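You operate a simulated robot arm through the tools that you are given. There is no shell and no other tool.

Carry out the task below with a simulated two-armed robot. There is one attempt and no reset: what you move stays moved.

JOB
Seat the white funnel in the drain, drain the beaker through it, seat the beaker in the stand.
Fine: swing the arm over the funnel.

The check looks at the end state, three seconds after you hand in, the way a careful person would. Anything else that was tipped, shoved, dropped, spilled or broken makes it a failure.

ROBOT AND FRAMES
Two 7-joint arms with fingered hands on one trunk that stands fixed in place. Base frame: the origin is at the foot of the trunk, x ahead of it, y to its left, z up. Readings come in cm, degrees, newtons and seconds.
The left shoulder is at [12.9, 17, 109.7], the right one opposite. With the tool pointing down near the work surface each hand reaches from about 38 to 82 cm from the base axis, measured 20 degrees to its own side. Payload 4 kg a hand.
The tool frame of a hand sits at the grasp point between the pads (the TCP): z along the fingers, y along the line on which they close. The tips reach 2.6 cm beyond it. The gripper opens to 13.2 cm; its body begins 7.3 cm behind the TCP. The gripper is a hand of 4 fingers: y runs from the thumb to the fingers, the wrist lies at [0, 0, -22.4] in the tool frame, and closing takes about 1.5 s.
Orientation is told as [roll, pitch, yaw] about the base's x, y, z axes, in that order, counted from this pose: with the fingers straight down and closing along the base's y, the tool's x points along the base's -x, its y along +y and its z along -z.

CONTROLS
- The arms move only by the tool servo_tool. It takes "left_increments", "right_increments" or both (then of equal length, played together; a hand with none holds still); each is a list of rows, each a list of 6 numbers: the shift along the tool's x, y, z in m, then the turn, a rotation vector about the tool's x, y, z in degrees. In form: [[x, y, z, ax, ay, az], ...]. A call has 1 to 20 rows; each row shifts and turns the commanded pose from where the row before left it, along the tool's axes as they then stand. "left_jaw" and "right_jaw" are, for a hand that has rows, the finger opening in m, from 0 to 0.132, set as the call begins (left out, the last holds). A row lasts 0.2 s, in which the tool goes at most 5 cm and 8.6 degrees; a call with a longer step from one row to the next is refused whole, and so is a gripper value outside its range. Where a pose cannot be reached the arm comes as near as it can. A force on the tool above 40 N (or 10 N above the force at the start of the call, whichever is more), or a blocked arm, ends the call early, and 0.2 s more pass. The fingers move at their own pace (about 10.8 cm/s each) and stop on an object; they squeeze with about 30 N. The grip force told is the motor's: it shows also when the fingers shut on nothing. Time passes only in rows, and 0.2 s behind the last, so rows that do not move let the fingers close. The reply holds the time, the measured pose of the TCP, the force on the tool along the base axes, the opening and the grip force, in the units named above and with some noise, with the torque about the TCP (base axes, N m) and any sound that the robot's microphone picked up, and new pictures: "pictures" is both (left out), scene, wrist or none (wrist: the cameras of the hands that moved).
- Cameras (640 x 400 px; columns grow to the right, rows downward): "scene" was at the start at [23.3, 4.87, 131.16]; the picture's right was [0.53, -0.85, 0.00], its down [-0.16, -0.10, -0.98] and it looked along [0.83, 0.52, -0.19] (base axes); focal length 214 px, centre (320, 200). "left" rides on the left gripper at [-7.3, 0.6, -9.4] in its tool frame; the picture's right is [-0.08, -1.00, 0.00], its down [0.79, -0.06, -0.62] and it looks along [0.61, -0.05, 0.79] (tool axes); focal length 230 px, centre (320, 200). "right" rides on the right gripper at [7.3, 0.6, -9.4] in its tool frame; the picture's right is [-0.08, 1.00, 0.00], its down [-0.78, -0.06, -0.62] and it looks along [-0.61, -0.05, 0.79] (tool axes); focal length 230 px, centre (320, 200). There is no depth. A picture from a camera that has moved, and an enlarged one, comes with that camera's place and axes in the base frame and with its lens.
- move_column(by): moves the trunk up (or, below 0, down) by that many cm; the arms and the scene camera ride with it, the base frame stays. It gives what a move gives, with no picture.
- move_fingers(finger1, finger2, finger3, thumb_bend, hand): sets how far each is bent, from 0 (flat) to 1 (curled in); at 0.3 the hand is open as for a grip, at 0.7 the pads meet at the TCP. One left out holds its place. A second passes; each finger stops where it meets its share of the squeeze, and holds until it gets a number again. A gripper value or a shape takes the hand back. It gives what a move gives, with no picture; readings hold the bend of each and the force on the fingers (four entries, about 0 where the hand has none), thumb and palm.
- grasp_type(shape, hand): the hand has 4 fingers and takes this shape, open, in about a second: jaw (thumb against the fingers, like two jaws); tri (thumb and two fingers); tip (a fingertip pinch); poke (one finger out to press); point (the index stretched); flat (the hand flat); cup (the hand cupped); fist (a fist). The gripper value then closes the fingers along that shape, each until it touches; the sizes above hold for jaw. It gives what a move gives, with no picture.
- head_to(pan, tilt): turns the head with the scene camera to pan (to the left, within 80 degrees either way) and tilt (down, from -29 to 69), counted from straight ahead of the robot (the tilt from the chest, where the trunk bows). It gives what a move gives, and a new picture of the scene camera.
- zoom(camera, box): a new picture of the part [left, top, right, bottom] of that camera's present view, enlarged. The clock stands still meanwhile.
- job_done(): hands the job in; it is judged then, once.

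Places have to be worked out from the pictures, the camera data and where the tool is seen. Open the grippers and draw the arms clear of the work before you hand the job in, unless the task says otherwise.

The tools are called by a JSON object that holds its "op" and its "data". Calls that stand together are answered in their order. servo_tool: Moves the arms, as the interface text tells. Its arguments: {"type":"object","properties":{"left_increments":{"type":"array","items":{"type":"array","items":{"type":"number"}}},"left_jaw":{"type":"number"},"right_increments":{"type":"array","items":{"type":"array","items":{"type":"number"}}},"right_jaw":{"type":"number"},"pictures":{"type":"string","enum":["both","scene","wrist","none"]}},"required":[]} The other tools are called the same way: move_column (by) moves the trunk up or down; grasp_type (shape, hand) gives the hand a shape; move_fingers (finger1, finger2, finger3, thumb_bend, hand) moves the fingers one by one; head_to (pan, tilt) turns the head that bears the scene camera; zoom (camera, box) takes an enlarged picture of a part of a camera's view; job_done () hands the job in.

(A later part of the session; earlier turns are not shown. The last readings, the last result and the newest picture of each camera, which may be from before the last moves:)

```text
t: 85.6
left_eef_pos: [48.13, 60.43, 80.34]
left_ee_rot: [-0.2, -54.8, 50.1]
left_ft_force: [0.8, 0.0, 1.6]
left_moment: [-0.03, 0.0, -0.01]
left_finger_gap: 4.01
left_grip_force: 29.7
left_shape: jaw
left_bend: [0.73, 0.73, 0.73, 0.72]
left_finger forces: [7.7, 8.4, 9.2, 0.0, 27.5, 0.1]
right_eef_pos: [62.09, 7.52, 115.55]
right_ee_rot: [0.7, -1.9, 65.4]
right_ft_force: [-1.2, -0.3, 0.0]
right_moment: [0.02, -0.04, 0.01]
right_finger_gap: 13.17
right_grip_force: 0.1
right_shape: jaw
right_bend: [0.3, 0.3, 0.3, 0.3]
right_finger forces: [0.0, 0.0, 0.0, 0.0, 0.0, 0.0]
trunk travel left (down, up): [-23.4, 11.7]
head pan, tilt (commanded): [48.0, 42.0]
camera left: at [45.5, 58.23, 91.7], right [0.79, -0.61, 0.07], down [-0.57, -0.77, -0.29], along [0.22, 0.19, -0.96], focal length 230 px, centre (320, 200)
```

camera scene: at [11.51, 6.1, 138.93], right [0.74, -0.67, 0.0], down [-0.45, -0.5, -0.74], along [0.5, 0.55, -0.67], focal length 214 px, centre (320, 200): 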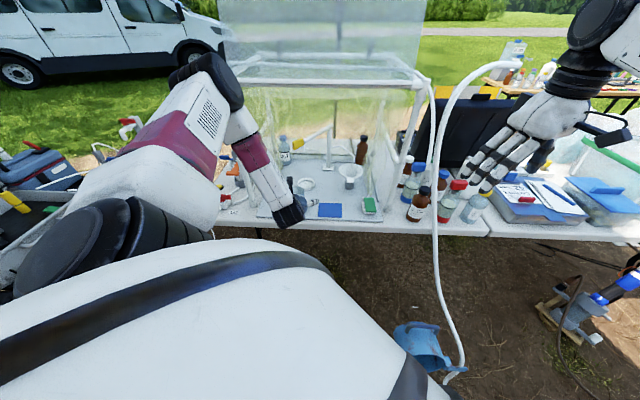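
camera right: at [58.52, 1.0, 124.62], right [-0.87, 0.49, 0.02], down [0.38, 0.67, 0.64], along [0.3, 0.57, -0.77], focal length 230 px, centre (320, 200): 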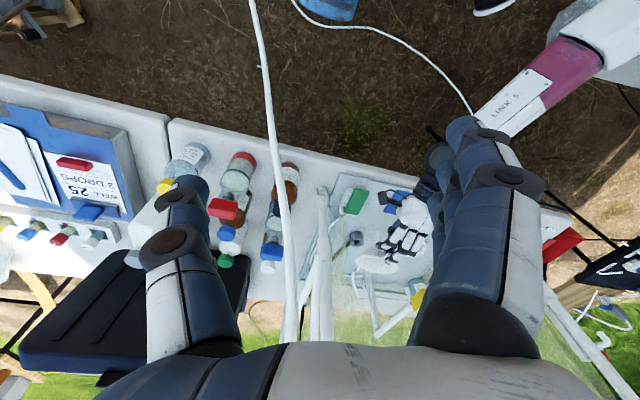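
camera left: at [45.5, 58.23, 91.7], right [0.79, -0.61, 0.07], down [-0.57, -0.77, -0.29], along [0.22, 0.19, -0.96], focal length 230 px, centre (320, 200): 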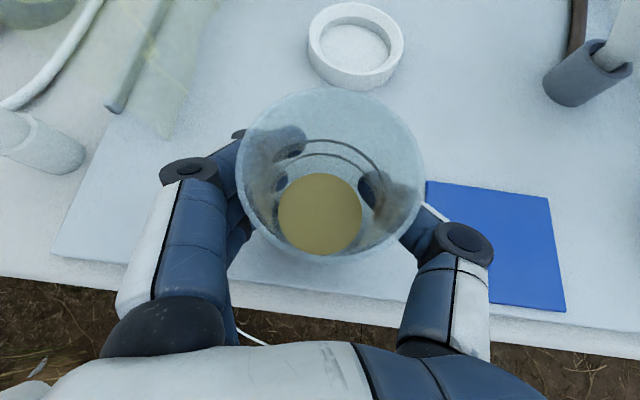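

The grip is firm (three fingers and thumb, about 27 N). Before lifting the liquid I want to rehearse the pour motion with an empty hand, since there is only one try; so I release and back off along the same line.

{"op": "servo_tool", "data": {"left_increments": [[0, 0, 0, 0, 0, 0], [0, 0, 0, 0, 0, 0], [0, 0, 0, 0, 0, 0], [0, 0, 0, 0, 0, 0], [0, 0, 0, 0, 0, 0], [0, 0, 0, 0, 0, 0]], "left_jaw": 0.132, "pictures": "wrist"}}

```text
t: 87.0
left_eef_pos: [48.14, 60.5, 80.23]
left_ee_rot: [-0.1, -54.8, 50.0]
left_ft_force: [1.0, -0.4, -0.6]
left_moment: [-0.01, 0.02, -0.04]
left_finger_gap: 13.2
left_grip_force: 0.0
left_shape: jaw
left_bend: [0.3, 0.3, 0.3, 0.3]
left_finger forces: [0.1, 0.1, 0.0, 0.0, 0.1, 0.0]
right_eef_pos: [62.14, 7.71, 115.54]
right_ee_rot: [0.6, -1.9, 65.3]
right_ft_force: [-0.5, 0.4, 0.4]
right_moment: [-0.01, 0.02, 0.03]
right_finger_gap: 13.18
right_grip_force: 0.0
right_shape: jaw
right_bend: [0.3, 0.3, 0.3, 0.3]
right_finger forces: [0.0, 0.0, 0.0, 0.1, 0.0, 0.0]
trunk travel left (down, up): [-23.4, 11.7]
head pan, tilt (commanded): [48.0, 42.0]
camera left: at [45.5, 58.24, 91.69], right [0.79, -0.61, 0.07], down [-0.57, -0.77, -0.29], along [0.22, 0.19, -0.96], focal length 230 px, centre (320, 200)
```

left: 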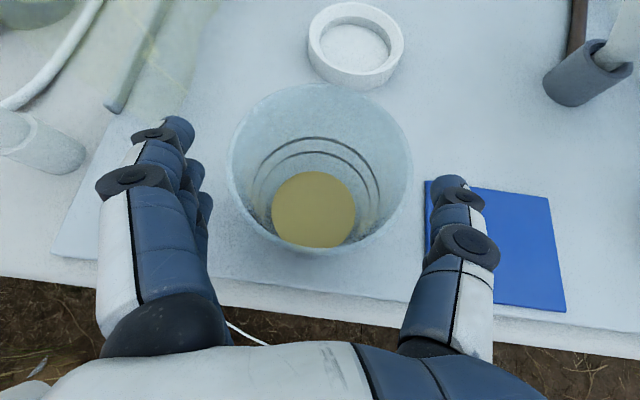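

The beaker is untouched. I rehearse with the open hand: lift 14 cm straight up, then travel to the left of the funnel at height, keeping the orientation.

{"op": "servo_tool", "data": {"left_increments": [[-0.0229, 0, -0.0161, 0, 0, 0], [-0.0229, 0, -0.0161, 0, 0, 0], [-0.0229, 0, -0.0161, 0, 0, 0], [-0.0229, 0, -0.0161, 0, 0, 0], [-0.0229, 0, -0.0161, 0, 0, 0], [-0.0143, -0.0271, 0.0151, 0, 0, 0], [-0.0143, -0.0271, 0.0151, 0, 0, 0], [-0.0143, -0.0271, 0.0151, 0, 0, 0], [-0.0143, -0.0271, 0.0151, 0, 0, 0], [-0.0143, -0.0271, 0.0151, 0, 0, 0], [-0.0143, -0.0271, 0.0151, 0, 0, 0], [0, 0, 0, 0, 0, 0]], "pictures": "both"}}

```text
t: 89.6
left_eef_pos: [68.48, 59.41, 96.23]
left_ee_rot: [-0.3, -54.6, 50.2]
left_ft_force: [0.2, 0.3, -0.3]
left_moment: [0.02, 0.04, 0.0]
left_finger_gap: 13.2
left_grip_force: 0.1
left_shape: jaw
left_bend: [0.3, 0.3, 0.3, 0.3]
left_finger forces: [0.0, 0.0, 0.0, 0.0, 0.0, 0.0]
right_eef_pos: [62.11, 7.61, 115.54]
right_ee_rot: [0.7, -1.9, 65.3]
right_ft_force: [-0.1, -0.1, 0.1]
right_moment: [0.01, 0.02, -0.02]
right_finger_gap: 13.18
right_grip_force: 0.1
right_shape: jaw
right_bend: [0.3, 0.3, 0.3, 0.3]
right_finger forces: [0.0, 0.0, 0.0, 0.1, 0.0, 0.0]
trunk travel left (down, up): [-23.4, 11.7]
head pan, tilt (commanded): [48.0, 42.0]
camera scene: at [11.49, 6.12, 138.93], right [0.74, -0.67, 0.0], down [-0.45, -0.5, -0.74], along [0.5, 0.55, -0.67], focal length 214 px, centre (320, 200)
camera left: at [65.86, 57.27, 107.59], right [0.79, -0.61, 0.07], down [-0.57, -0.77, -0.28], along [0.22, 0.19, -0.96], focal length 230 px, centre (320, 200)
```

scene: 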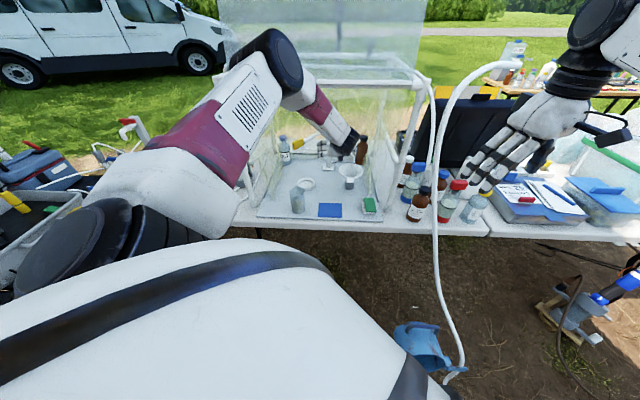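
left: 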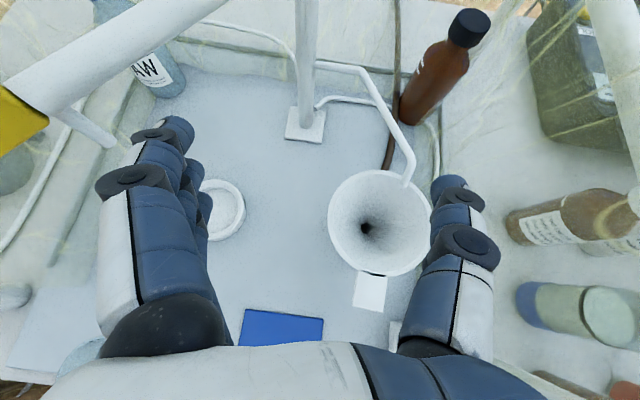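

The pose was reached exactly; the funnel is right beside, the boom well clear. I rehearse the tilt about the hand's heading axis, first 55°.

{"op": "servo_tool", "data": {"left_increments": [[0, 0, 0, -4.53, 0, 6.42], [0, 0, 0, -4.53, 0, 6.42], [0, 0, 0, -4.53, 0, 6.42], [0, 0, 0, -4.53, 0, 6.42], [0, 0, 0, -4.53, 0, 6.42], [0, 0, 0, -4.53, 0, 6.42], [0, 0, 0, -4.53, 0, 6.42], [0, 0, 0, 0, 0, 0]], "left_jaw": 0.06, "pictures": "both"}}

```text
t: 91.4
left_eef_pos: [68.58, 59.46, 96.03]
left_ee_rot: [68.0, -27.9, 0.7]
left_ft_force: [-0.1, 0.1, -0.1]
left_moment: [0.03, 0.0, 0.0]
left_finger_gap: 6.08
left_grip_force: 0.0
left_shape: jaw
left_bend: [0.73, 0.73, 0.73, 0.7]
left_finger forces: [0.1, 0.1, 0.0, 0.0, 0.1, 0.1]
right_eef_pos: [62.21, 7.79, 115.57]
right_ee_rot: [0.7, -1.9, 65.3]
right_ft_force: [0.6, -0.2, 1.2]
right_moment: [-0.02, 0.06, 0.0]
right_finger_gap: 13.2
right_grip_force: 0.1
right_shape: jaw
right_bend: [0.3, 0.3, 0.3, 0.3]
right_finger forces: [0.0, 0.0, 0.0, 0.1, 0.0, 0.0]
trunk travel left (down, up): [-23.4, 11.7]
head pan, tilt (commanded): [48.0, 42.0]
camera scene: at [11.51, 6.11, 138.93], right [0.74, -0.67, 0.0], down [-0.45, -0.5, -0.74], along [0.5, 0.55, -0.67], focal length 214 px, centre (320, 200)
camera left: at [73.22, 51.06, 103.05], right [0.51, -0.37, -0.78], down [-0.77, -0.6, -0.21], along [-0.39, 0.71, -0.59], focal length 230 px, centre (320, 200)
```

scene: 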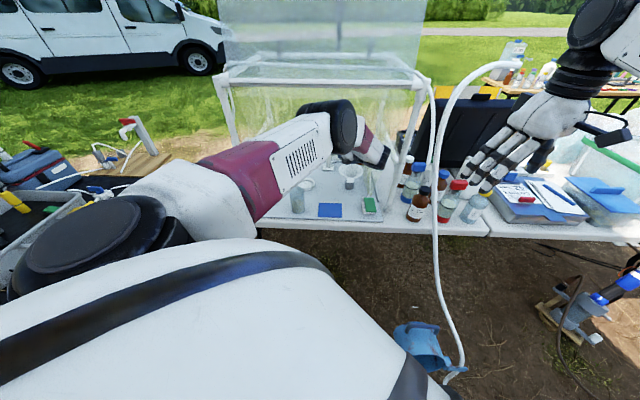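
left: 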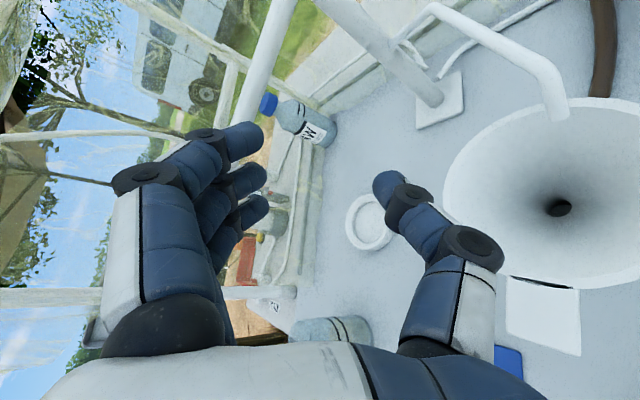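

At 55° of tilt the arm still follows exactly. I rehearse on to 110°.

{"op": "servo_tool", "data": {"left_increments": [[0, 0, 0, -4.53, 0, 6.42], [0, 0, 0, -4.53, 0, 6.42], [0, 0, 0, -4.53, 0, 6.42], [0, 0, 0, -4.53, 0, 6.42], [0, 0, 0, -4.53, 0, 6.42], [0, 0, 0, -4.53, 0, 6.42], [0, 0, 0, -4.53, 0, 6.42], [0, 0, 0, 0, 0, 0]], "pictures": "both"}}

```text
t: 93.2
left_eef_pos: [66.54, 59.37, 96.94]
left_ee_rot: [101.9, 16.1, -3.1]
left_ft_force: [0.0, -0.1, -0.1]
left_moment: [0.0, 0.03, 0.01]
left_finger_gap: 6.08
left_grip_force: 0.1
left_shape: jaw
left_bend: [0.73, 0.73, 0.73, 0.7]
left_finger forces: [0.1, 0.1, 0.1, 0.0, 0.0, 0.0]
left hand out of reach, approached as far as the arm can: row 4, 5, 6, 7
right_eef_pos: [62.23, 7.57, 115.56]
right_ee_rot: [0.7, -1.9, 65.3]
right_ft_force: [0.2, -0.1, 0.3]
right_moment: [-0.01, 0.02, -0.01]
right_finger_gap: 13.21
right_grip_force: 0.0
right_shape: jaw
right_bend: [0.3, 0.3, 0.3, 0.3]
right_finger forces: [0.0, 0.1, 0.0, 0.1, 0.0, 0.0]
trunk travel left (down, up): [-23.4, 11.7]
head pan, tilt (commanded): [48.0, 42.0]
camera scene: at [11.53, 6.11, 138.92], right [0.74, -0.67, 0.0], down [-0.45, -0.5, -0.74], along [0.5, 0.55, -0.67], focal length 214 px, centre (320, 200)
camera left: at [72.56, 49.82, 93.67], right [-0.19, 0.22, -0.96], down [-0.84, -0.55, 0.04], along [-0.52, 0.81, 0.28], focal length 230 px, centre (320, 200)
```

scene: 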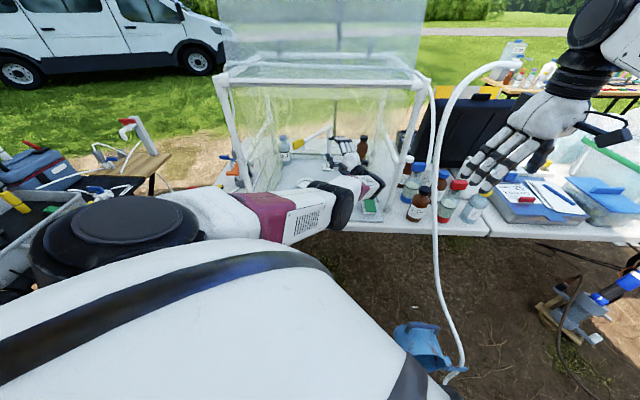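
left: 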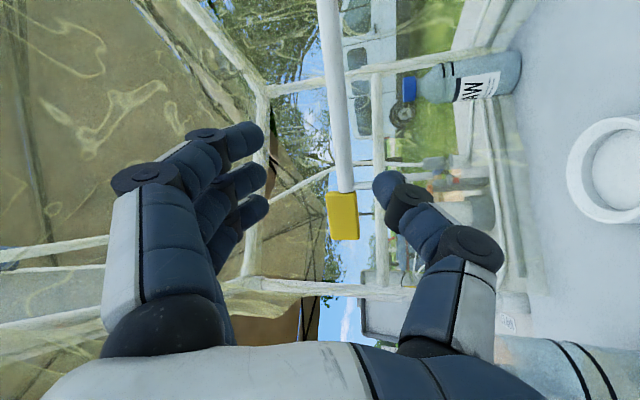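

The tilt to 110° works but the arm falls about 2 cm short, since the shoulder is high and back now. Lowering the trunk again should give the reach. I rotate back upright in the air first.

{"op": "servo_tool", "data": {"left_increments": [[0, 0, 0, 4.53, 0, -6.42], [0, 0, 0, 4.53, 0, -6.42], [0, 0, 0, 4.53, 0, -6.42], [0, 0, 0, 4.53, 0, -6.42], [0, 0, 0, 4.53, 0, -6.42], [0, 0, 0, 4.53, 0, -6.42], [0, 0, 0, 4.53, 0, -6.42], [0, 0, 0, 4.53, 0, -6.42], [0, 0, 0, 4.53, 0, -6.42], [0, 0, 0, 4.53, 0, -6.42], [0, 0, 0, 4.53, 0, -6.42], [0, 0, 0, 4.53, 0, -6.42], [0, 0, 0, 4.53, 0, -6.42], [0, 0, 0, 4.53, 0, -6.42], [0, 0, 0, 0, 0, 0]], "pictures": "both"}}

```text
t: 96.4
left_eef_pos: [77.28, 62.47, 93.54]
left_ee_rot: [-0.3, -54.6, 50.3]
left_ft_force: [0.0, 0.5, 0.3]
left_moment: [-0.01, -0.03, -0.01]
left_finger_gap: 6.07
left_grip_force: 0.0
left_shape: jaw
left_bend: [0.73, 0.73, 0.73, 0.7]
left_finger forces: [0.0, 0.0, 0.0, 0.0, 0.1, 0.0]
left hand out of reach, approached as far as the arm can: row 1, 2, 3, 4, 5, 6, 7, 8, 9, 10, 11, 12, 13, 14
right_eef_pos: [62.24, 7.62, 115.59]
right_ee_rot: [0.6, -1.8, 65.4]
right_ft_force: [0.0, 0.2, 0.7]
right_moment: [0.0, -0.01, 0.01]
right_finger_gap: 13.2
right_grip_force: 0.0
right_shape: jaw
right_bend: [0.3, 0.3, 0.3, 0.3]
right_finger forces: [0.0, 0.1, 0.0, 0.0, 0.1, 0.0]
trunk travel left (down, up): [-23.4, 11.7]
head pan, tilt (commanded): [48.0, 42.0]
camera scene: at [11.53, 6.11, 138.92], right [0.74, -0.67, 0.0], down [-0.45, -0.5, -0.74], along [0.5, 0.55, -0.67], focal length 214 px, centre (320, 200)
camera left: at [74.73, 60.33, 104.92], right [0.79, -0.61, 0.07], down [-0.57, -0.77, -0.28], along [0.22, 0.19, -0.96], focal length 230 px, centre (320, 200)
```

scene: 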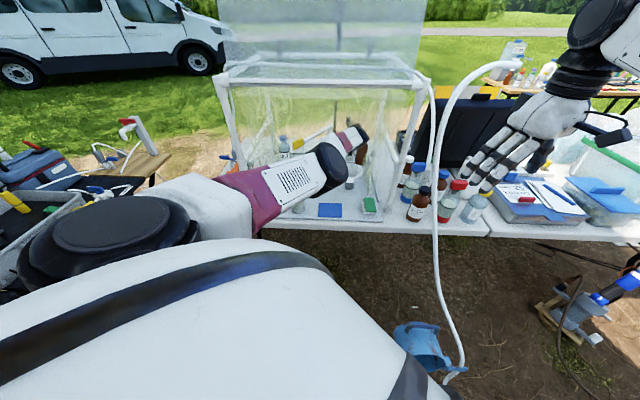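
left: 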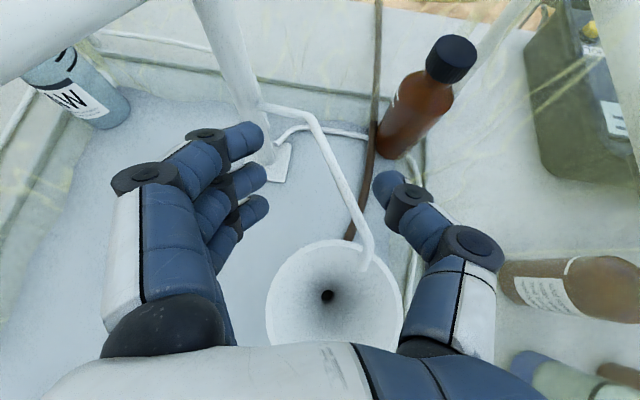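

The rehearsal showed the arm stretching fully straight and drifting inward over the spout; nothing was touched (forces about zero). I carefully command upward first, in small steps, to get the arm out of this stretched state.

{"op": "servo_tool", "data": {"left_increments": [[-0.0163, 0, -0.0115, 0, 0, 0], [-0.0163, 0, -0.0115, 0, 0, 0], [-0.0163, 0, -0.0115, 0, 0, 0]], "pictures": "both"}}

```text
t: 97.2
left_eef_pos: [78.41, 62.84, 99.36]
left_ee_rot: [-0.1, -54.6, 50.1]
left_ft_force: [-0.5, -0.2, -0.7]
left_moment: [0.0, -0.04, 0.0]
left_finger_gap: 6.09
left_grip_force: 0.0
left_shape: jaw
left_bend: [0.73, 0.73, 0.73, 0.7]
left_finger forces: [0.0, 0.0, 0.1, 0.0, 0.1, 0.0]
left hand out of reach, approached as far as the arm can: row 1, 2, 3
right_eef_pos: [62.18, 7.6, 115.48]
right_ee_rot: [0.7, -1.9, 65.3]
right_ft_force: [0.2, -0.1, -0.3]
right_moment: [-0.01, 0.03, 0.01]
right_finger_gap: 13.22
right_grip_force: 0.1
right_shape: jaw
right_bend: [0.3, 0.3, 0.3, 0.3]
right_finger forces: [0.0, 0.1, 0.0, 0.0, 0.0, 0.0]
trunk travel left (down, up): [-23.4, 11.7]
head pan, tilt (commanded): [48.0, 42.0]
camera scene: at [11.5, 6.09, 138.93], right [0.74, -0.67, 0.0], down [-0.45, -0.5, -0.74], along [0.5, 0.55, -0.67], focal length 214 px, centre (320, 200)
camera left: at [75.81, 60.61, 110.62], right [0.79, -0.61, 0.06], down [-0.57, -0.77, -0.28], along [0.22, 0.19, -0.96], focal length 230 px, centre (320, 200)
```

scene: 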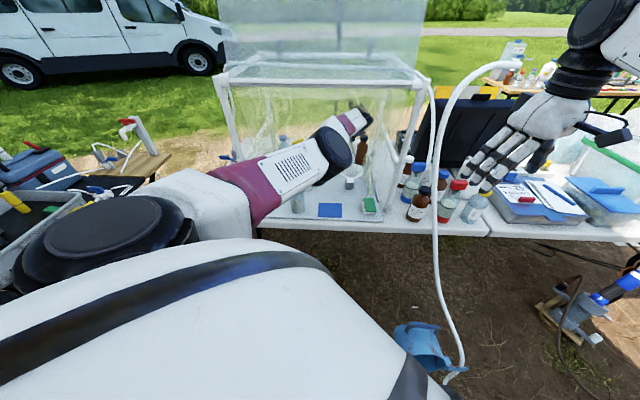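
left: 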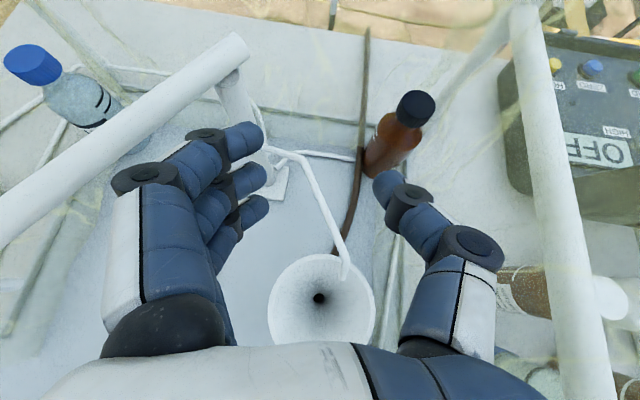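

The arm is still stretched straight. Bending the raised elbow moves the hand down and back, so I command a small downward and outward motion and watch.

{"op": "servo_tool", "data": {"left_increments": [[0.0163, 0, 0.0115, 0, 0, 0], [0.0163, 0, 0.0115, 0, 0, 0], [0.0174, 0, -0.0246, 0, 0, 0], [0.0174, 0, -0.0246, 0, 0, 0]], "pictures": "both"}}

```text
t: 98.2
left_eef_pos: [78.1, 60.59, 93.37]
left_ee_rot: [-0.2, -54.7, 50.2]
left_ft_force: [-1.1, -0.8, 0.0]
left_moment: [0.02, 0.01, 0.0]
left_finger_gap: 6.06
left_grip_force: 0.1
left_shape: jaw
left_bend: [0.73, 0.73, 0.73, 0.7]
left_finger forces: [0.0, 0.0, 0.1, 0.0, 0.0, 0.0]
left hand out of reach, approached as far as the arm can: row 2, 3, 4
right_eef_pos: [62.18, 7.69, 115.57]
right_ee_rot: [0.6, -1.9, 65.3]
right_ft_force: [0.4, -0.6, -0.2]
right_moment: [0.0, 0.01, -0.01]
right_finger_gap: 13.18
right_grip_force: 0.0
right_shape: jaw
right_bend: [0.3, 0.3, 0.3, 0.3]
right_finger forces: [0.0, 0.0, 0.0, 0.1, 0.1, 0.0]
trunk travel left (down, up): [-23.4, 11.7]
head pan, tilt (commanded): [48.0, 42.0]
camera scene: at [11.56, 6.13, 138.92], right [0.74, -0.67, 0.0], down [-0.45, -0.5, -0.74], along [0.5, 0.55, -0.67], focal length 214 px, centre (320, 200)
camera left: at [75.49, 58.43, 104.83], right [0.79, -0.61, 0.06], down [-0.57, -0.77, -0.28], along [0.22, 0.19, -0.96], focal length 230 px, centre (320, 200)
```

scene: 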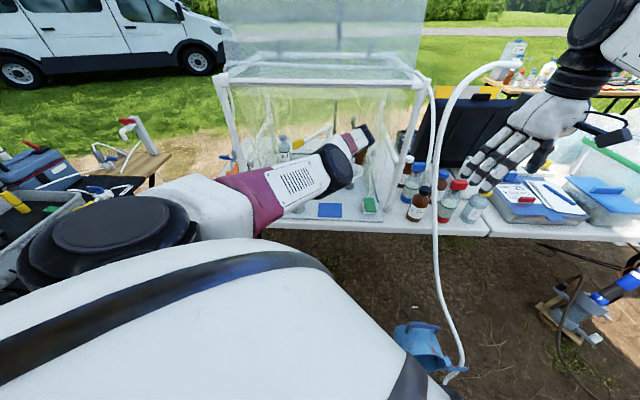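
left: 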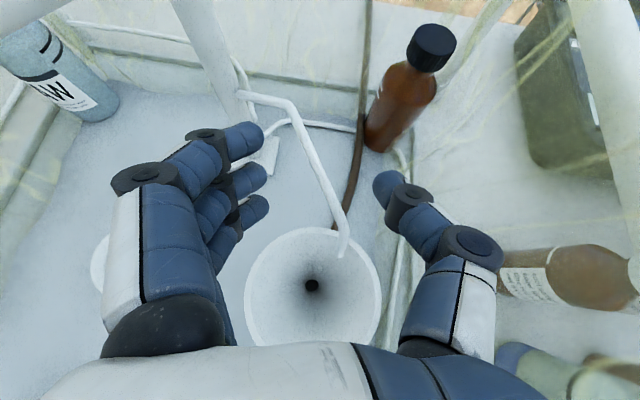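

The joints are wound into a branch from which the upright pose can't be reached directly. I retrace the same rotation forward again (the hand came along that way freely), now with a target nearer to the robot, to unwind properly.

{"op": "servo_tool", "data": {"left_increments": [[0, 0, 0, -4.53, 0, 6.42], [0, 0, 0, -4.53, 0, 6.42], [0, 0, 0, -4.53, 0, 6.42], [0, 0, 0, -4.53, 0, 6.42], [0, 0, 0, -4.53, 0, 6.42]], "pictures": "both"}}

```text
t: 99.4
left_eef_pos: [70.71, 63.77, 90.3]
left_ee_rot: [54.9, -39.1, 8.2]
left_ft_force: [0.6, -0.2, -0.3]
left_moment: [0.02, 0.0, 0.0]
left_finger_gap: 6.05
left_grip_force: 0.1
left_shape: jaw
left_bend: [0.73, 0.73, 0.73, 0.7]
left_finger forces: [0.1, 0.0, 0.1, 0.0, 0.0, 0.0]
left hand out of reach, approached as far as the arm can: row 1, 2, 3, 4, 5
right_eef_pos: [62.2, 7.82, 115.58]
right_ee_rot: [0.7, -1.7, 65.3]
right_ft_force: [0.3, -0.5, 0.0]
right_moment: [-0.03, 0.01, 0.0]
right_finger_gap: 13.19
right_grip_force: 0.1
right_shape: jaw
right_bend: [0.3, 0.3, 0.3, 0.3]
right_finger forces: [0.0, 0.0, 0.0, 0.2, 0.1, 0.0]
trunk travel left (down, up): [-23.4, 11.7]
head pan, tilt (commanded): [48.0, 42.0]
camera scene: at [11.55, 6.25, 138.91], right [0.74, -0.67, 0.0], down [-0.45, -0.5, -0.74], along [0.5, 0.55, -0.67], focal length 214 px, centre (320, 200)
camera left: at [73.72, 56.84, 99.43], right [0.65, -0.49, -0.58], down [-0.72, -0.65, -0.26], along [-0.25, 0.59, -0.77], focal length 230 px, centre (320, 200)
```

scene: 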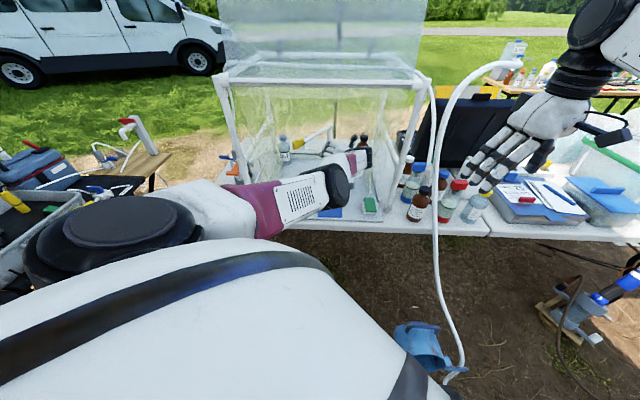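
left: 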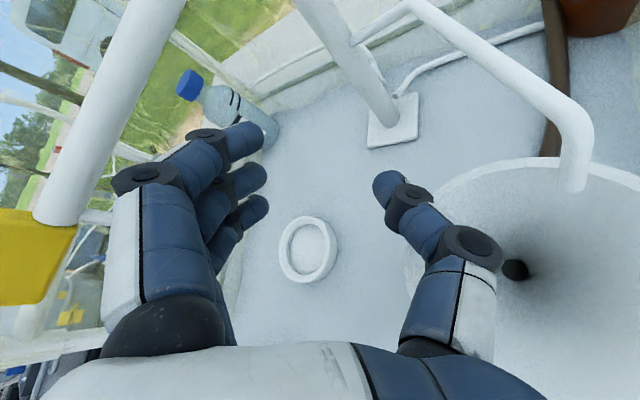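

Still free of contact. I continue the rotation and watch the height over the funnel rim.

{"op": "servo_tool", "data": {"left_increments": [[0, 0, 0, -4.53, 0, 6.42], [0, 0, 0, -4.53, 0, 6.42], [0, 0, 0, -4.53, 0, 6.42], [0, 0, 0, -4.53, 0, 6.42]], "pictures": "both"}}

```text
t: 100.4
left_eef_pos: [66.7, 63.07, 90.79]
left_ee_rot: [78.6, -15.6, -3.4]
left_ft_force: [-0.3, 0.2, 0.7]
left_moment: [-0.03, 0.03, 0.0]
left_finger_gap: 6.07
left_grip_force: 0.0
left_shape: jaw
left_bend: [0.73, 0.73, 0.73, 0.7]
left_finger forces: [0.1, 0.0, 0.0, 0.0, 0.1, 0.1]
left hand out of reach, approached as far as the arm can: row 1, 2, 3, 4
right_eef_pos: [62.21, 7.71, 115.55]
right_ee_rot: [0.7, -1.9, 65.3]
right_ft_force: [0.4, -0.2, 0.2]
right_moment: [0.05, 0.0, -0.02]
right_finger_gap: 13.18
right_grip_force: 0.0
right_shape: jaw
right_bend: [0.3, 0.3, 0.3, 0.3]
right_finger forces: [0.0, 0.0, 0.0, 0.0, 0.0, 0.0]
trunk travel left (down, up): [-23.4, 11.7]
head pan, tilt (commanded): [48.0, 42.0]
camera scene: at [11.56, 6.13, 138.91], right [0.74, -0.67, 0.0], down [-0.45, -0.5, -0.74], along [0.5, 0.55, -0.67], focal length 214 px, centre (320, 200)
camera left: at [72.59, 53.72, 95.1], right [0.33, -0.22, -0.92], down [-0.81, -0.57, -0.15], along [-0.49, 0.79, -0.36], focal length 230 px, centre (320, 200)
```

scene: 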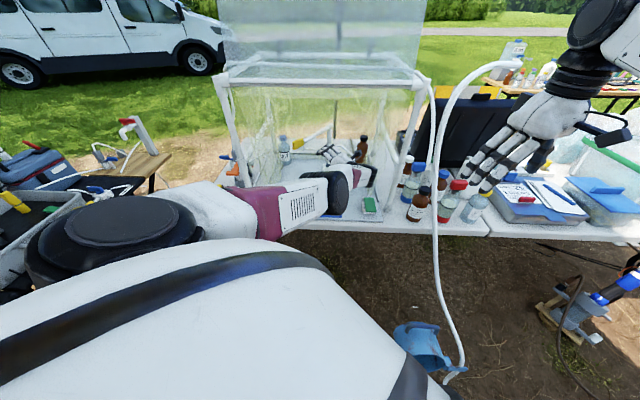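
left: 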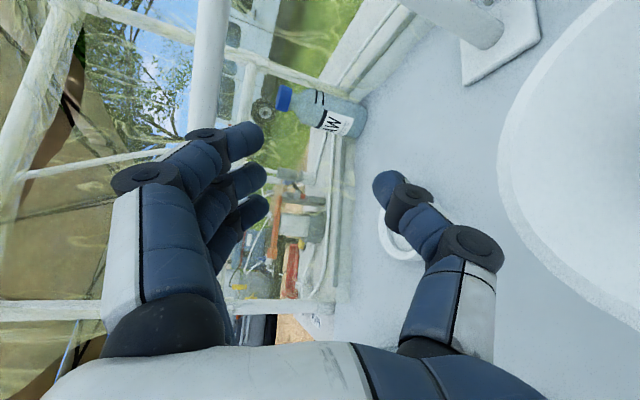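

I finish the rotation to 110° as before.

{"op": "servo_tool", "data": {"left_increments": [[0, 0, 0, -4.53, 0, 6.42], [0, 0, 0, -4.53, 0, 6.42], [0, 0, 0, -4.53, 0, 6.42], [0, 0, 0, -4.53, 0, 6.42], [0, 0, 0, -4.53, 0, 6.42], [0, 0, 0, 0, 0, 0]], "pictures": "both"}}

```text
t: 101.8
left_eef_pos: [61.76, 63.48, 91.31]
left_ee_rot: [101.9, 16.3, -3.0]
left_ft_force: [0.8, 0.2, 0.3]
left_moment: [-0.02, 0.02, -0.01]
left_finger_gap: 6.08
left_grip_force: 0.2
left_shape: jaw
left_bend: [0.73, 0.73, 0.73, 0.7]
left_finger forces: [0.0, 0.0, 0.0, 0.0, 0.0, 0.0]
left hand out of reach, approached as far as the arm can: row 1, 2, 3, 4, 5
right_eef_pos: [62.29, 7.66, 115.59]
right_ee_rot: [0.7, -1.9, 65.3]
right_ft_force: [1.0, -0.2, -0.5]
right_moment: [0.01, -0.04, -0.01]
right_finger_gap: 13.19
right_grip_force: 0.2
right_shape: jaw
right_bend: [0.3, 0.3, 0.3, 0.3]
right_finger forces: [0.0, 0.1, 0.1, 0.0, 0.0, 0.0]
trunk travel left (down, up): [-23.4, 11.7]
head pan, tilt (commanded): [48.0, 42.0]
camera scene: at [11.54, 6.11, 138.92], right [0.74, -0.67, 0.0], down [-0.45, -0.5, -0.74], along [0.5, 0.55, -0.67], focal length 214 px, centre (320, 200)
camera left: at [67.9, 53.87, 87.98], right [-0.19, 0.22, -0.96], down [-0.84, -0.55, 0.04], along [-0.52, 0.81, 0.28], focal length 230 px, centre (320, 200)
```

scene: 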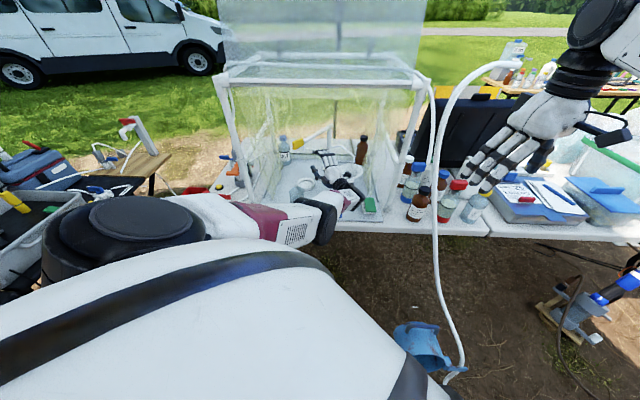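
left: 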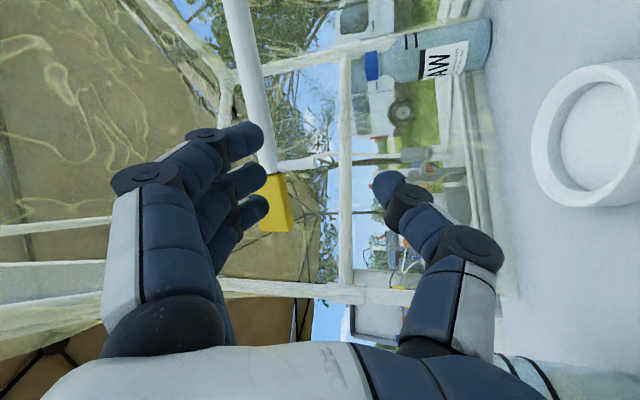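

The wrist, not the reach, is limiting here. Before I free the left arm I bring the right arm back up out of the way to give the left elbow room on that side.

{"op": "servo_tool", "data": {"right_increments": [[0.0174, 0.014, -0.0362, 0, 0, 0], [0.0174, 0.014, -0.0362, 0, 0, 0], [0.0174, 0.014, -0.0362, 0, 0, 0], [0.0174, 0.014, -0.0362, 0, 0, 0], [0.0174, 0.014, -0.0362, 0, 0, 0], [0.0174, 0.014, -0.0362, 0, 0, 0], [0.0174, 0.014, -0.0362, 0, 0, 0], [0.0174, 0.014, -0.0362, 0, 0, 0]], "pictures": "scene"}}

```text
t: 103.6
left_eef_pos: [61.69, 63.44, 91.38]
left_ee_rot: [101.9, 16.1, -3.0]
left_ft_force: [0.0, -0.3, 0.5]
left_moment: [-0.03, -0.04, 0.03]
left_finger_gap: 6.08
left_grip_force: 0.1
left_shape: jaw
left_bend: [0.73, 0.73, 0.73, 0.7]
left_finger forces: [0.1, 0.0, 0.1, 0.1, 0.0, 0.1]
right_eef_pos: [45.93, -1.13, 144.3]
right_ee_rot: [0.7, -1.8, 65.3]
right_ft_force: [-0.4, -0.4, 1.0]
right_moment: [-0.01, -0.02, 0.02]
right_finger_gap: 13.22
right_grip_force: 0.0
right_shape: jaw
right_bend: [0.3, 0.3, 0.3, 0.3]
right_finger forces: [0.0, 0.0, 0.1, 0.0, 0.0, 0.1]
trunk travel left (down, up): [-23.4, 11.7]
head pan, tilt (commanded): [48.0, 42.0]
camera scene: at [11.45, 6.13, 138.93], right [0.74, -0.67, 0.0], down [-0.45, -0.5, -0.74], along [0.5, 0.55, -0.67], focal length 214 px, centre (320, 200)
```

scene: 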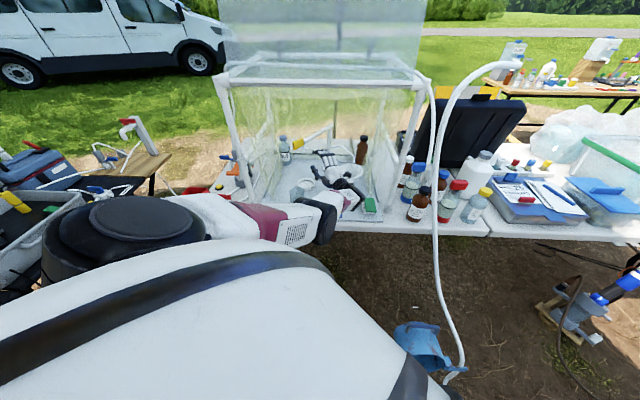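

The right arm is away. Now I raise the left hand about 10 cm in its present orientation, so it can later turn above the funnel and spout safely.

{"op": "servo_tool", "data": {"left_increments": [[0.0092, 0.0313, 0.0066, 0, 0, 0], [0.0092, 0.0313, 0.0066, 0, 0, 0], [0.0092, 0.0313, 0.0066, 0, 0, 0], [0, 0, 0, 0, 0, 0]], "pictures": "both"}}

```text
t: 104.6
left_eef_pos: [65.63, 64.89, 99.05]
left_ee_rot: [101.8, 16.2, -3.0]
left_ft_force: [1.4, 0.0, -0.2]
left_moment: [-0.01, 0.0, 0.01]
left_finger_gap: 6.08
left_grip_force: 0.1
left_shape: jaw
left_bend: [0.73, 0.73, 0.73, 0.7]
left_finger forces: [0.0, 0.0, 0.1, 0.0, 0.0, 0.0]
left hand out of reach, approached as far as the arm can: row 1, 2, 3
right_eef_pos: [46.16, -1.16, 144.27]
right_ee_rot: [0.8, -1.8, 65.3]
right_ft_force: [-0.3, 0.3, -0.5]
right_moment: [0.0, 0.0, -0.02]
right_finger_gap: 13.19
right_grip_force: 0.2
right_shape: jaw
right_bend: [0.3, 0.3, 0.3, 0.3]
right_finger forces: [0.0, 0.1, 0.0, 0.1, 0.1, 0.0]
trunk travel left (down, up): [-23.4, 11.7]
head pan, tilt (commanded): [48.0, 42.0]
camera scene: at [11.56, 6.13, 138.91], right [0.74, -0.67, 0.0], down [-0.45, -0.5, -0.74], along [0.5, 0.55, -0.67], focal length 214 px, centre (320, 200)
camera left: at [71.92, 55.2, 95.73], right [-0.19, 0.21, -0.96], down [-0.84, -0.55, 0.04], along [-0.52, 0.81, 0.28], focal length 230 px, centre (320, 200)
```

scene: 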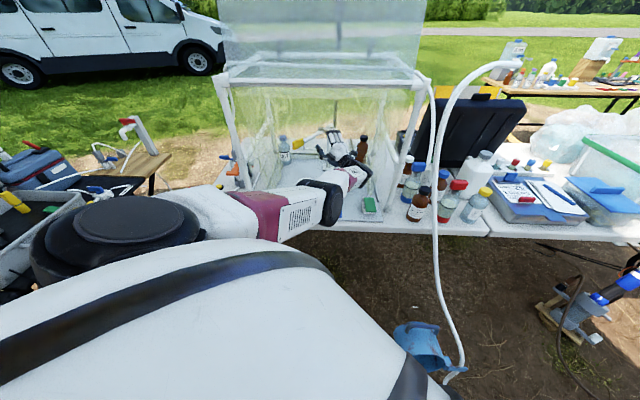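
left: 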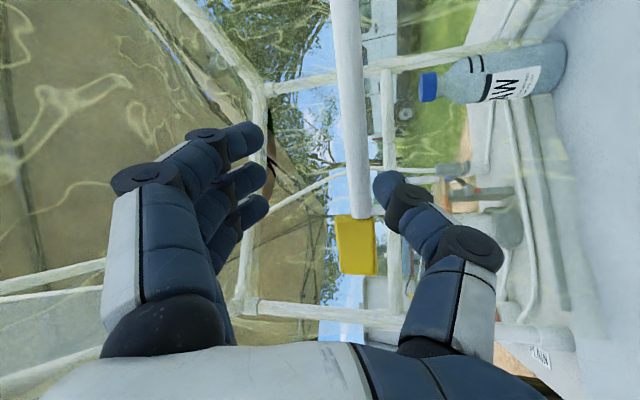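

The hand follows upward motion. Next I pitch the hand up step by step: that moves it out of the depth of the hood and should force the elbow to bend again.

{"op": "servo_tool", "data": {"left_increments": [[0, 0, 0, -7.66, 2.28, -0.1], [0, 0, 0, -7.66, 2.28, -0.1], [0, 0, 0, -7.66, 2.28, -0.1], [0, 0, 0, -7.66, 2.28, -0.1], [0, 0, 0, 0, 0, 0]], "pictures": "both"}}

```text
t: 105.8
left_eef_pos: [60.09, 61.95, 102.73]
left_ee_rot: [134.5, 11.6, 4.8]
left_ft_force: [0.0, 0.2, -0.8]
left_moment: [0.0, 0.0, -0.01]
left_finger_gap: 6.1
left_grip_force: 0.1
left_shape: jaw
left_bend: [0.73, 0.73, 0.73, 0.7]
left_finger forces: [0.0, 0.0, 0.0, 0.1, 0.0, 0.1]
left hand out of reach, approached as far as the arm can: row 1, 2, 3, 4
right_eef_pos: [46.01, -1.22, 144.22]
right_ee_rot: [0.7, -1.9, 65.3]
right_ft_force: [-0.5, 0.5, 0.4]
right_moment: [0.01, 0.01, -0.01]
right_finger_gap: 13.19
right_grip_force: 0.1
right_shape: jaw
right_bend: [0.3, 0.3, 0.3, 0.3]
right_finger forces: [0.0, 0.1, 0.1, 0.0, 0.0, 0.0]
trunk travel left (down, up): [-23.4, 11.7]
head pan, tilt (commanded): [48.0, 42.0]
camera scene: at [11.54, 6.08, 138.92], right [0.74, -0.67, 0.0], down [-0.45, -0.5, -0.74], along [0.5, 0.55, -0.67], focal length 214 px, centre (320, 200)
camera left: at [66.58, 55.41, 95.34], right [-0.12, 0.69, -0.71], down [-0.83, -0.47, -0.31], along [-0.55, 0.55, 0.63], focal length 230 px, centre (320, 200)
```

scene: 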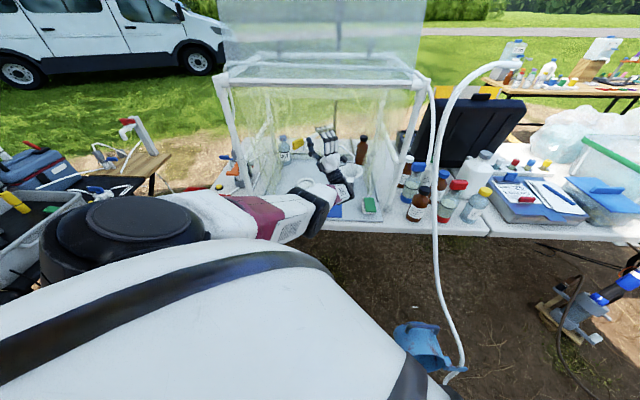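
left: 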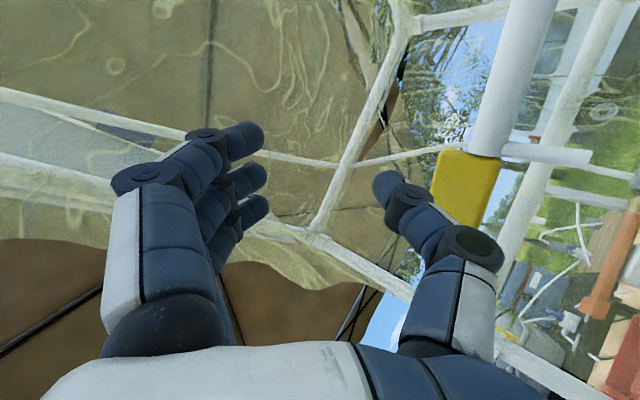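

The hand is pitched up 43° and clear, but the wrist is still bent sideways to its limit. I yaw it to the right by 40° to relax the wrist.

{"op": "servo_tool", "data": {"left_increments": [[0, 0, 0, -1.57, -5.58, -5.52], [0, 0, 0, -1.57, -5.58, -5.52], [0, 0, 0, -1.57, -5.58, -5.52], [0, 0, 0, -1.57, -5.58, -5.52], [0, 0, 0, -1.57, -5.58, -5.52], [0, 0, 0, 0, 0, 0]], "pictures": "both"}}

```text
t: 107.2
left_eef_pos: [64.08, 64.0, 99.88]
left_ee_rot: [134.6, 11.3, -35.2]
left_ft_force: [0.2, -0.2, 0.7]
left_moment: [-0.03, -0.04, -0.01]
left_finger_gap: 6.06
left_grip_force: 0.0
left_shape: jaw
left_bend: [0.73, 0.73, 0.73, 0.7]
left_finger forces: [0.1, 0.1, 0.0, 0.0, 0.0, 0.0]
left hand out of reach, approached as far as the arm can: row 1, 2, 3, 4, 5
right_eef_pos: [45.96, -1.27, 144.11]
right_ee_rot: [0.8, -1.8, 65.3]
right_ft_force: [0.1, 0.7, 0.4]
right_moment: [0.01, -0.01, -0.03]
right_finger_gap: 13.17
right_grip_force: 0.0
right_shape: jaw
right_bend: [0.3, 0.3, 0.3, 0.3]
right_finger forces: [0.0, 0.0, 0.0, 0.0, 0.0, 0.0]
trunk travel left (down, up): [-23.4, 11.7]
head pan, tilt (commanded): [48.0, 42.0]
camera scene: at [11.54, 6.11, 138.92], right [0.74, -0.67, 0.0], down [-0.45, -0.5, -0.74], along [0.5, 0.55, -0.67], focal length 214 px, centre (320, 200)
camera left: at [64.88, 54.83, 92.39], right [0.35, 0.61, -0.71], down [-0.93, 0.17, -0.31], along [-0.07, 0.78, 0.63], focal length 230 px, centre (320, 200)
```

scene: 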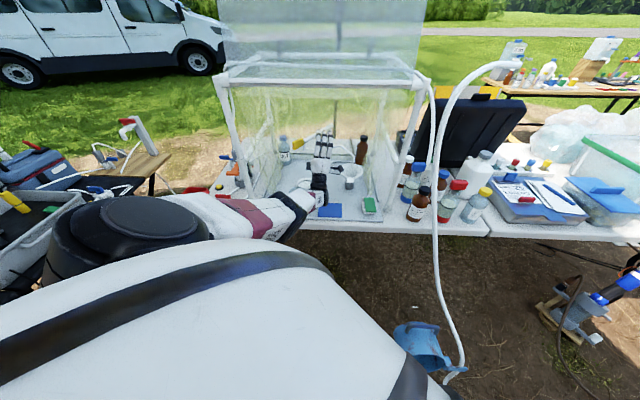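
left: 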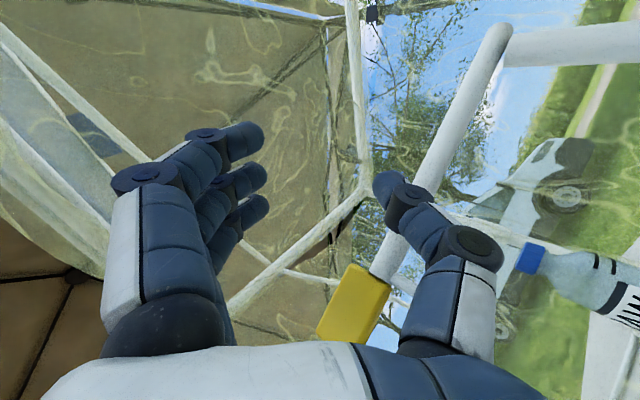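

The elbow is starting to bend (about 13°). I keep this orientation and command outward, toward the robot, to see whether the arm retracts now.

{"op": "servo_tool", "data": {"left_increments": [[0, -0.018, -0.018, 0, 0, 0], [0, -0.018, -0.018, 0, 0, 0], [0, -0.018, -0.018, 0, 0, 0], [0, -0.018, -0.018, 0, 0, 0], [0, 0, 0, 0, 0, 0]], "pictures": "both"}}

```text
t: 108.4
left_eef_pos: [59.38, 62.5, 93.42]
left_ee_rot: [134.4, 11.3, -35.3]
left_ft_force: [-0.1, -0.6, 0.3]
left_moment: [-0.03, -0.01, 0.02]
left_finger_gap: 6.04
left_grip_force: 0.0
left_shape: jaw
left_bend: [0.73, 0.73, 0.73, 0.7]
left_finger forces: [0.0, 0.0, 0.0, 0.0, 0.1, 0.0]
left hand out of reach, approached as far as the arm can: row 1, 2, 3, 4
right_eef_pos: [45.87, -1.19, 144.13]
right_ee_rot: [0.7, -2.0, 65.3]
right_ft_force: [-0.4, -0.3, 0.2]
right_moment: [-0.03, 0.01, 0.05]
right_finger_gap: 13.17
right_grip_force: 0.0
right_shape: jaw
right_bend: [0.3, 0.3, 0.3, 0.3]
right_finger forces: [0.0, 0.0, 0.0, 0.0, 0.0, 0.0]
trunk travel left (down, up): [-23.4, 11.7]
head pan, tilt (commanded): [48.0, 42.0]
camera scene: at [11.51, 6.1, 138.93], right [0.74, -0.67, 0.0], down [-0.45, -0.5, -0.74], along [0.5, 0.55, -0.67], focal length 214 px, centre (320, 200)
camera left: at [60.23, 53.24, 86.03], right [0.35, 0.61, -0.71], down [-0.93, 0.17, -0.31], along [-0.07, 0.78, 0.63], focal length 230 px, centre (320, 200)
```

scene: 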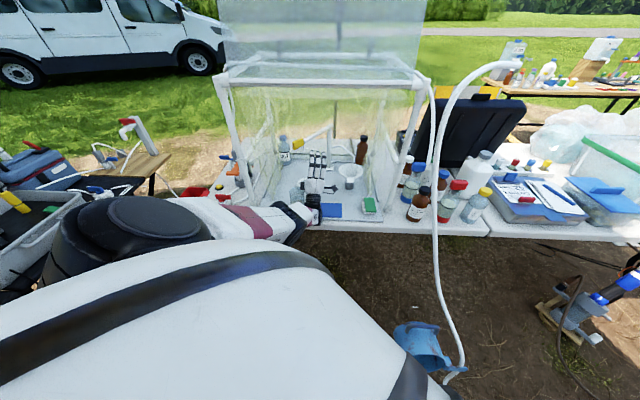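
left: 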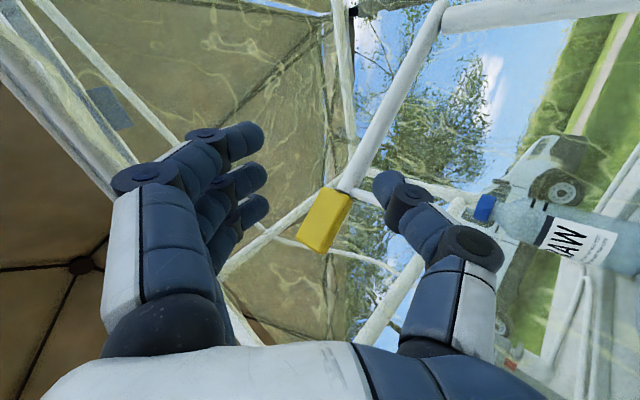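

The hand has come lower and is near the beaker. I zoom at once to check the clearance there.

{"op": "zoom", "data": {"camera": "scene", "box": [260, 130, 380, 230]}}

{"op": "zoom", "data": {"camera": "right", "box": [320, 60, 480, 200]}}

```text
4.00 times, centred on (320, 180) of scene
camera zoom: at [11.51, 6.1, 138.93], right [0.74, -0.67, 0.0], down [-0.45, -0.5, -0.74], along [0.5, 0.55, -0.67], focal length 858 px, centre (320, 280)
```

zoom: 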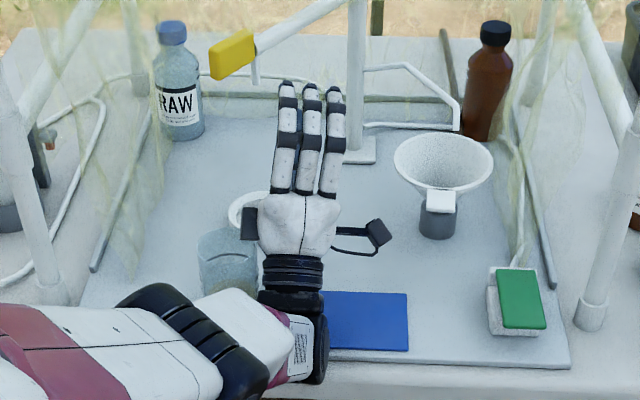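

```text
2.86 times, centred on (400, 130) of right
camera zoom: at [42.39, -7.88, 153.25], right [-0.87, 0.49, 0.02], down [0.38, 0.67, 0.64], along [0.3, 0.57, -0.77], focal length 657 px, centre (91, 400)
```

zoom: 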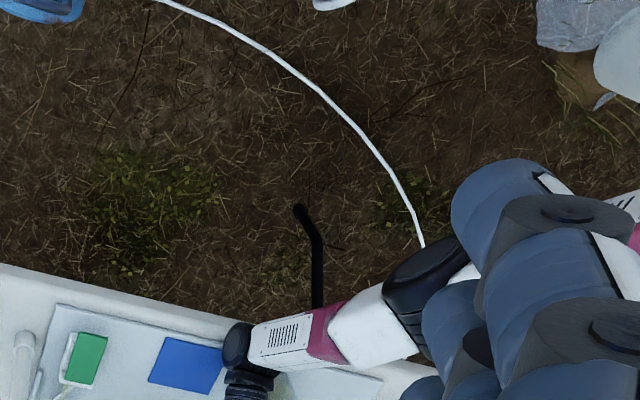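

The wrist is right next to the beaker (not touching). I move it right and up immediately.

{"op": "servo_tool", "data": {"left_increments": [[-0.0165, 0.0145, 0.0093, 0, 0, 0], [-0.0165, 0.0145, 0.0093, 0, 0, 0], [-0.0165, 0.0145, 0.0093, 0, 0, 0]], "pictures": "none"}}

{"op": "zoom", "data": {"camera": "scene", "box": [260, 130, 380, 230]}}

```text
t: 109.2
left_eef_pos: [64.52, 58.69, 96.78]
left_ee_rot: [134.4, 11.2, -35.3]
left_ft_force: [1.2, 0.1, 0.6]
left_moment: [-0.02, -0.03, -0.01]
left_finger_gap: 6.06
left_grip_force: 0.0
left_shape: jaw
left_bend: [0.73, 0.73, 0.73, 0.7]
left_finger forces: [0.0, 0.1, 0.0, 0.0, 0.0, 0.1]
left hand out of reach, approached as far as the arm can: row 2, 3
right_eef_pos: [45.95, -1.24, 144.05]
right_ee_rot: [0.7, -1.8, 65.3]
right_ft_force: [0.2, 0.4, -0.6]
right_moment: [-0.01, -0.02, 0.01]
right_finger_gap: 13.18
right_grip_force: 0.0
right_shape: jaw
right_bend: [0.3, 0.3, 0.3, 0.3]
right_finger forces: [0.1, 0.0, 0.1, 0.0, 0.1, 0.0]
trunk travel left (down, up): [-23.4, 11.7]
head pan, tilt (commanded): [48.0, 42.0]
```

```text
4.00 times, centred on (320, 180) of scene
camera zoom: at [11.54, 6.08, 138.92], right [0.74, -0.67, 0.0], down [-0.45, -0.5, -0.74], along [0.5, 0.55, -0.67], focal length 858 px, centre (320, 280)
```

zoom: 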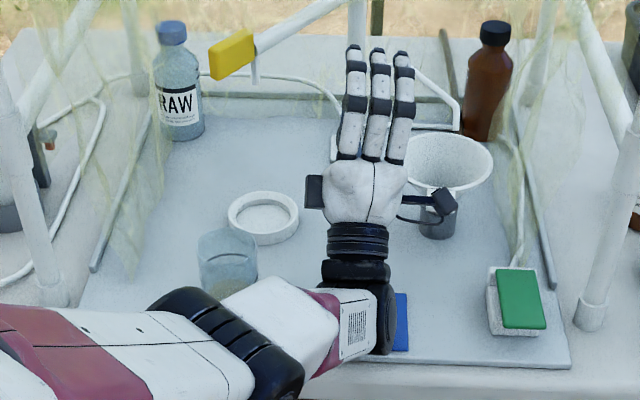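

The beaker is untouched and the hand is clear. Now I command straight outward, toward the robot.

{"op": "servo_tool", "data": {"left_increments": [[0.0057, 0.0224, -0.0243, 0, 0, 0], [0.0057, 0.0224, -0.0243, 0, 0, 0], [0.0057, 0.0224, -0.0243, 0, 0, 0]], "pictures": "none"}}

{"op": "zoom", "data": {"camera": "scene", "box": [240, 120, 400, 240]}}

```text
t: 110.0
left_eef_pos: [62.04, 54.09, 91.77]
left_ee_rot: [134.4, 11.4, -35.3]
left_ft_force: [0.0, 0.4, 0.1]
left_moment: [-0.01, 0.03, 0.01]
left_finger_gap: 6.06
left_grip_force: 0.0
left_shape: jaw
left_bend: [0.73, 0.73, 0.73, 0.7]
left_finger forces: [0.0, 0.0, 0.0, 0.0, 0.1, 0.1]
left hand out of reach, approached as far as the arm can: row 1, 2, 3
right_eef_pos: [46.09, -1.23, 144.17]
right_ee_rot: [0.7, -1.9, 65.3]
right_ft_force: [0.9, 0.1, 0.1]
right_moment: [0.01, 0.0, 0.02]
right_finger_gap: 13.17
right_grip_force: 0.0
right_shape: jaw
right_bend: [0.3, 0.3, 0.3, 0.3]
right_finger forces: [0.0, 0.1, 0.1, 0.0, 0.0, 0.0]
trunk travel left (down, up): [-23.4, 11.7]
head pan, tilt (commanded): [48.0, 42.0]
```

```text
3.33 times, centred on (320, 180) of scene
camera zoom: at [11.54, 6.11, 138.92], right [0.74, -0.67, 0.0], down [-0.45, -0.5, -0.74], along [0.5, 0.55, -0.67], focal length 715 px, centre (320, 267)
```

zoom: 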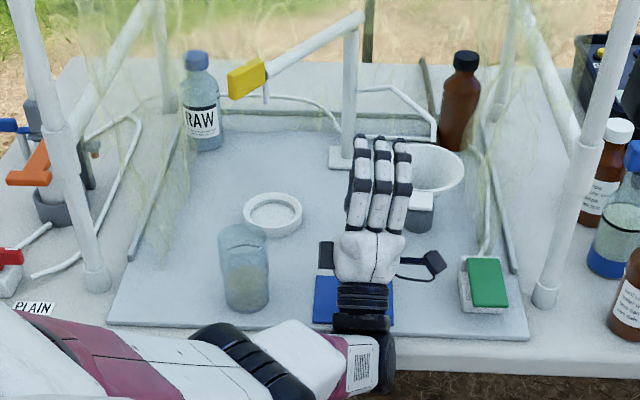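

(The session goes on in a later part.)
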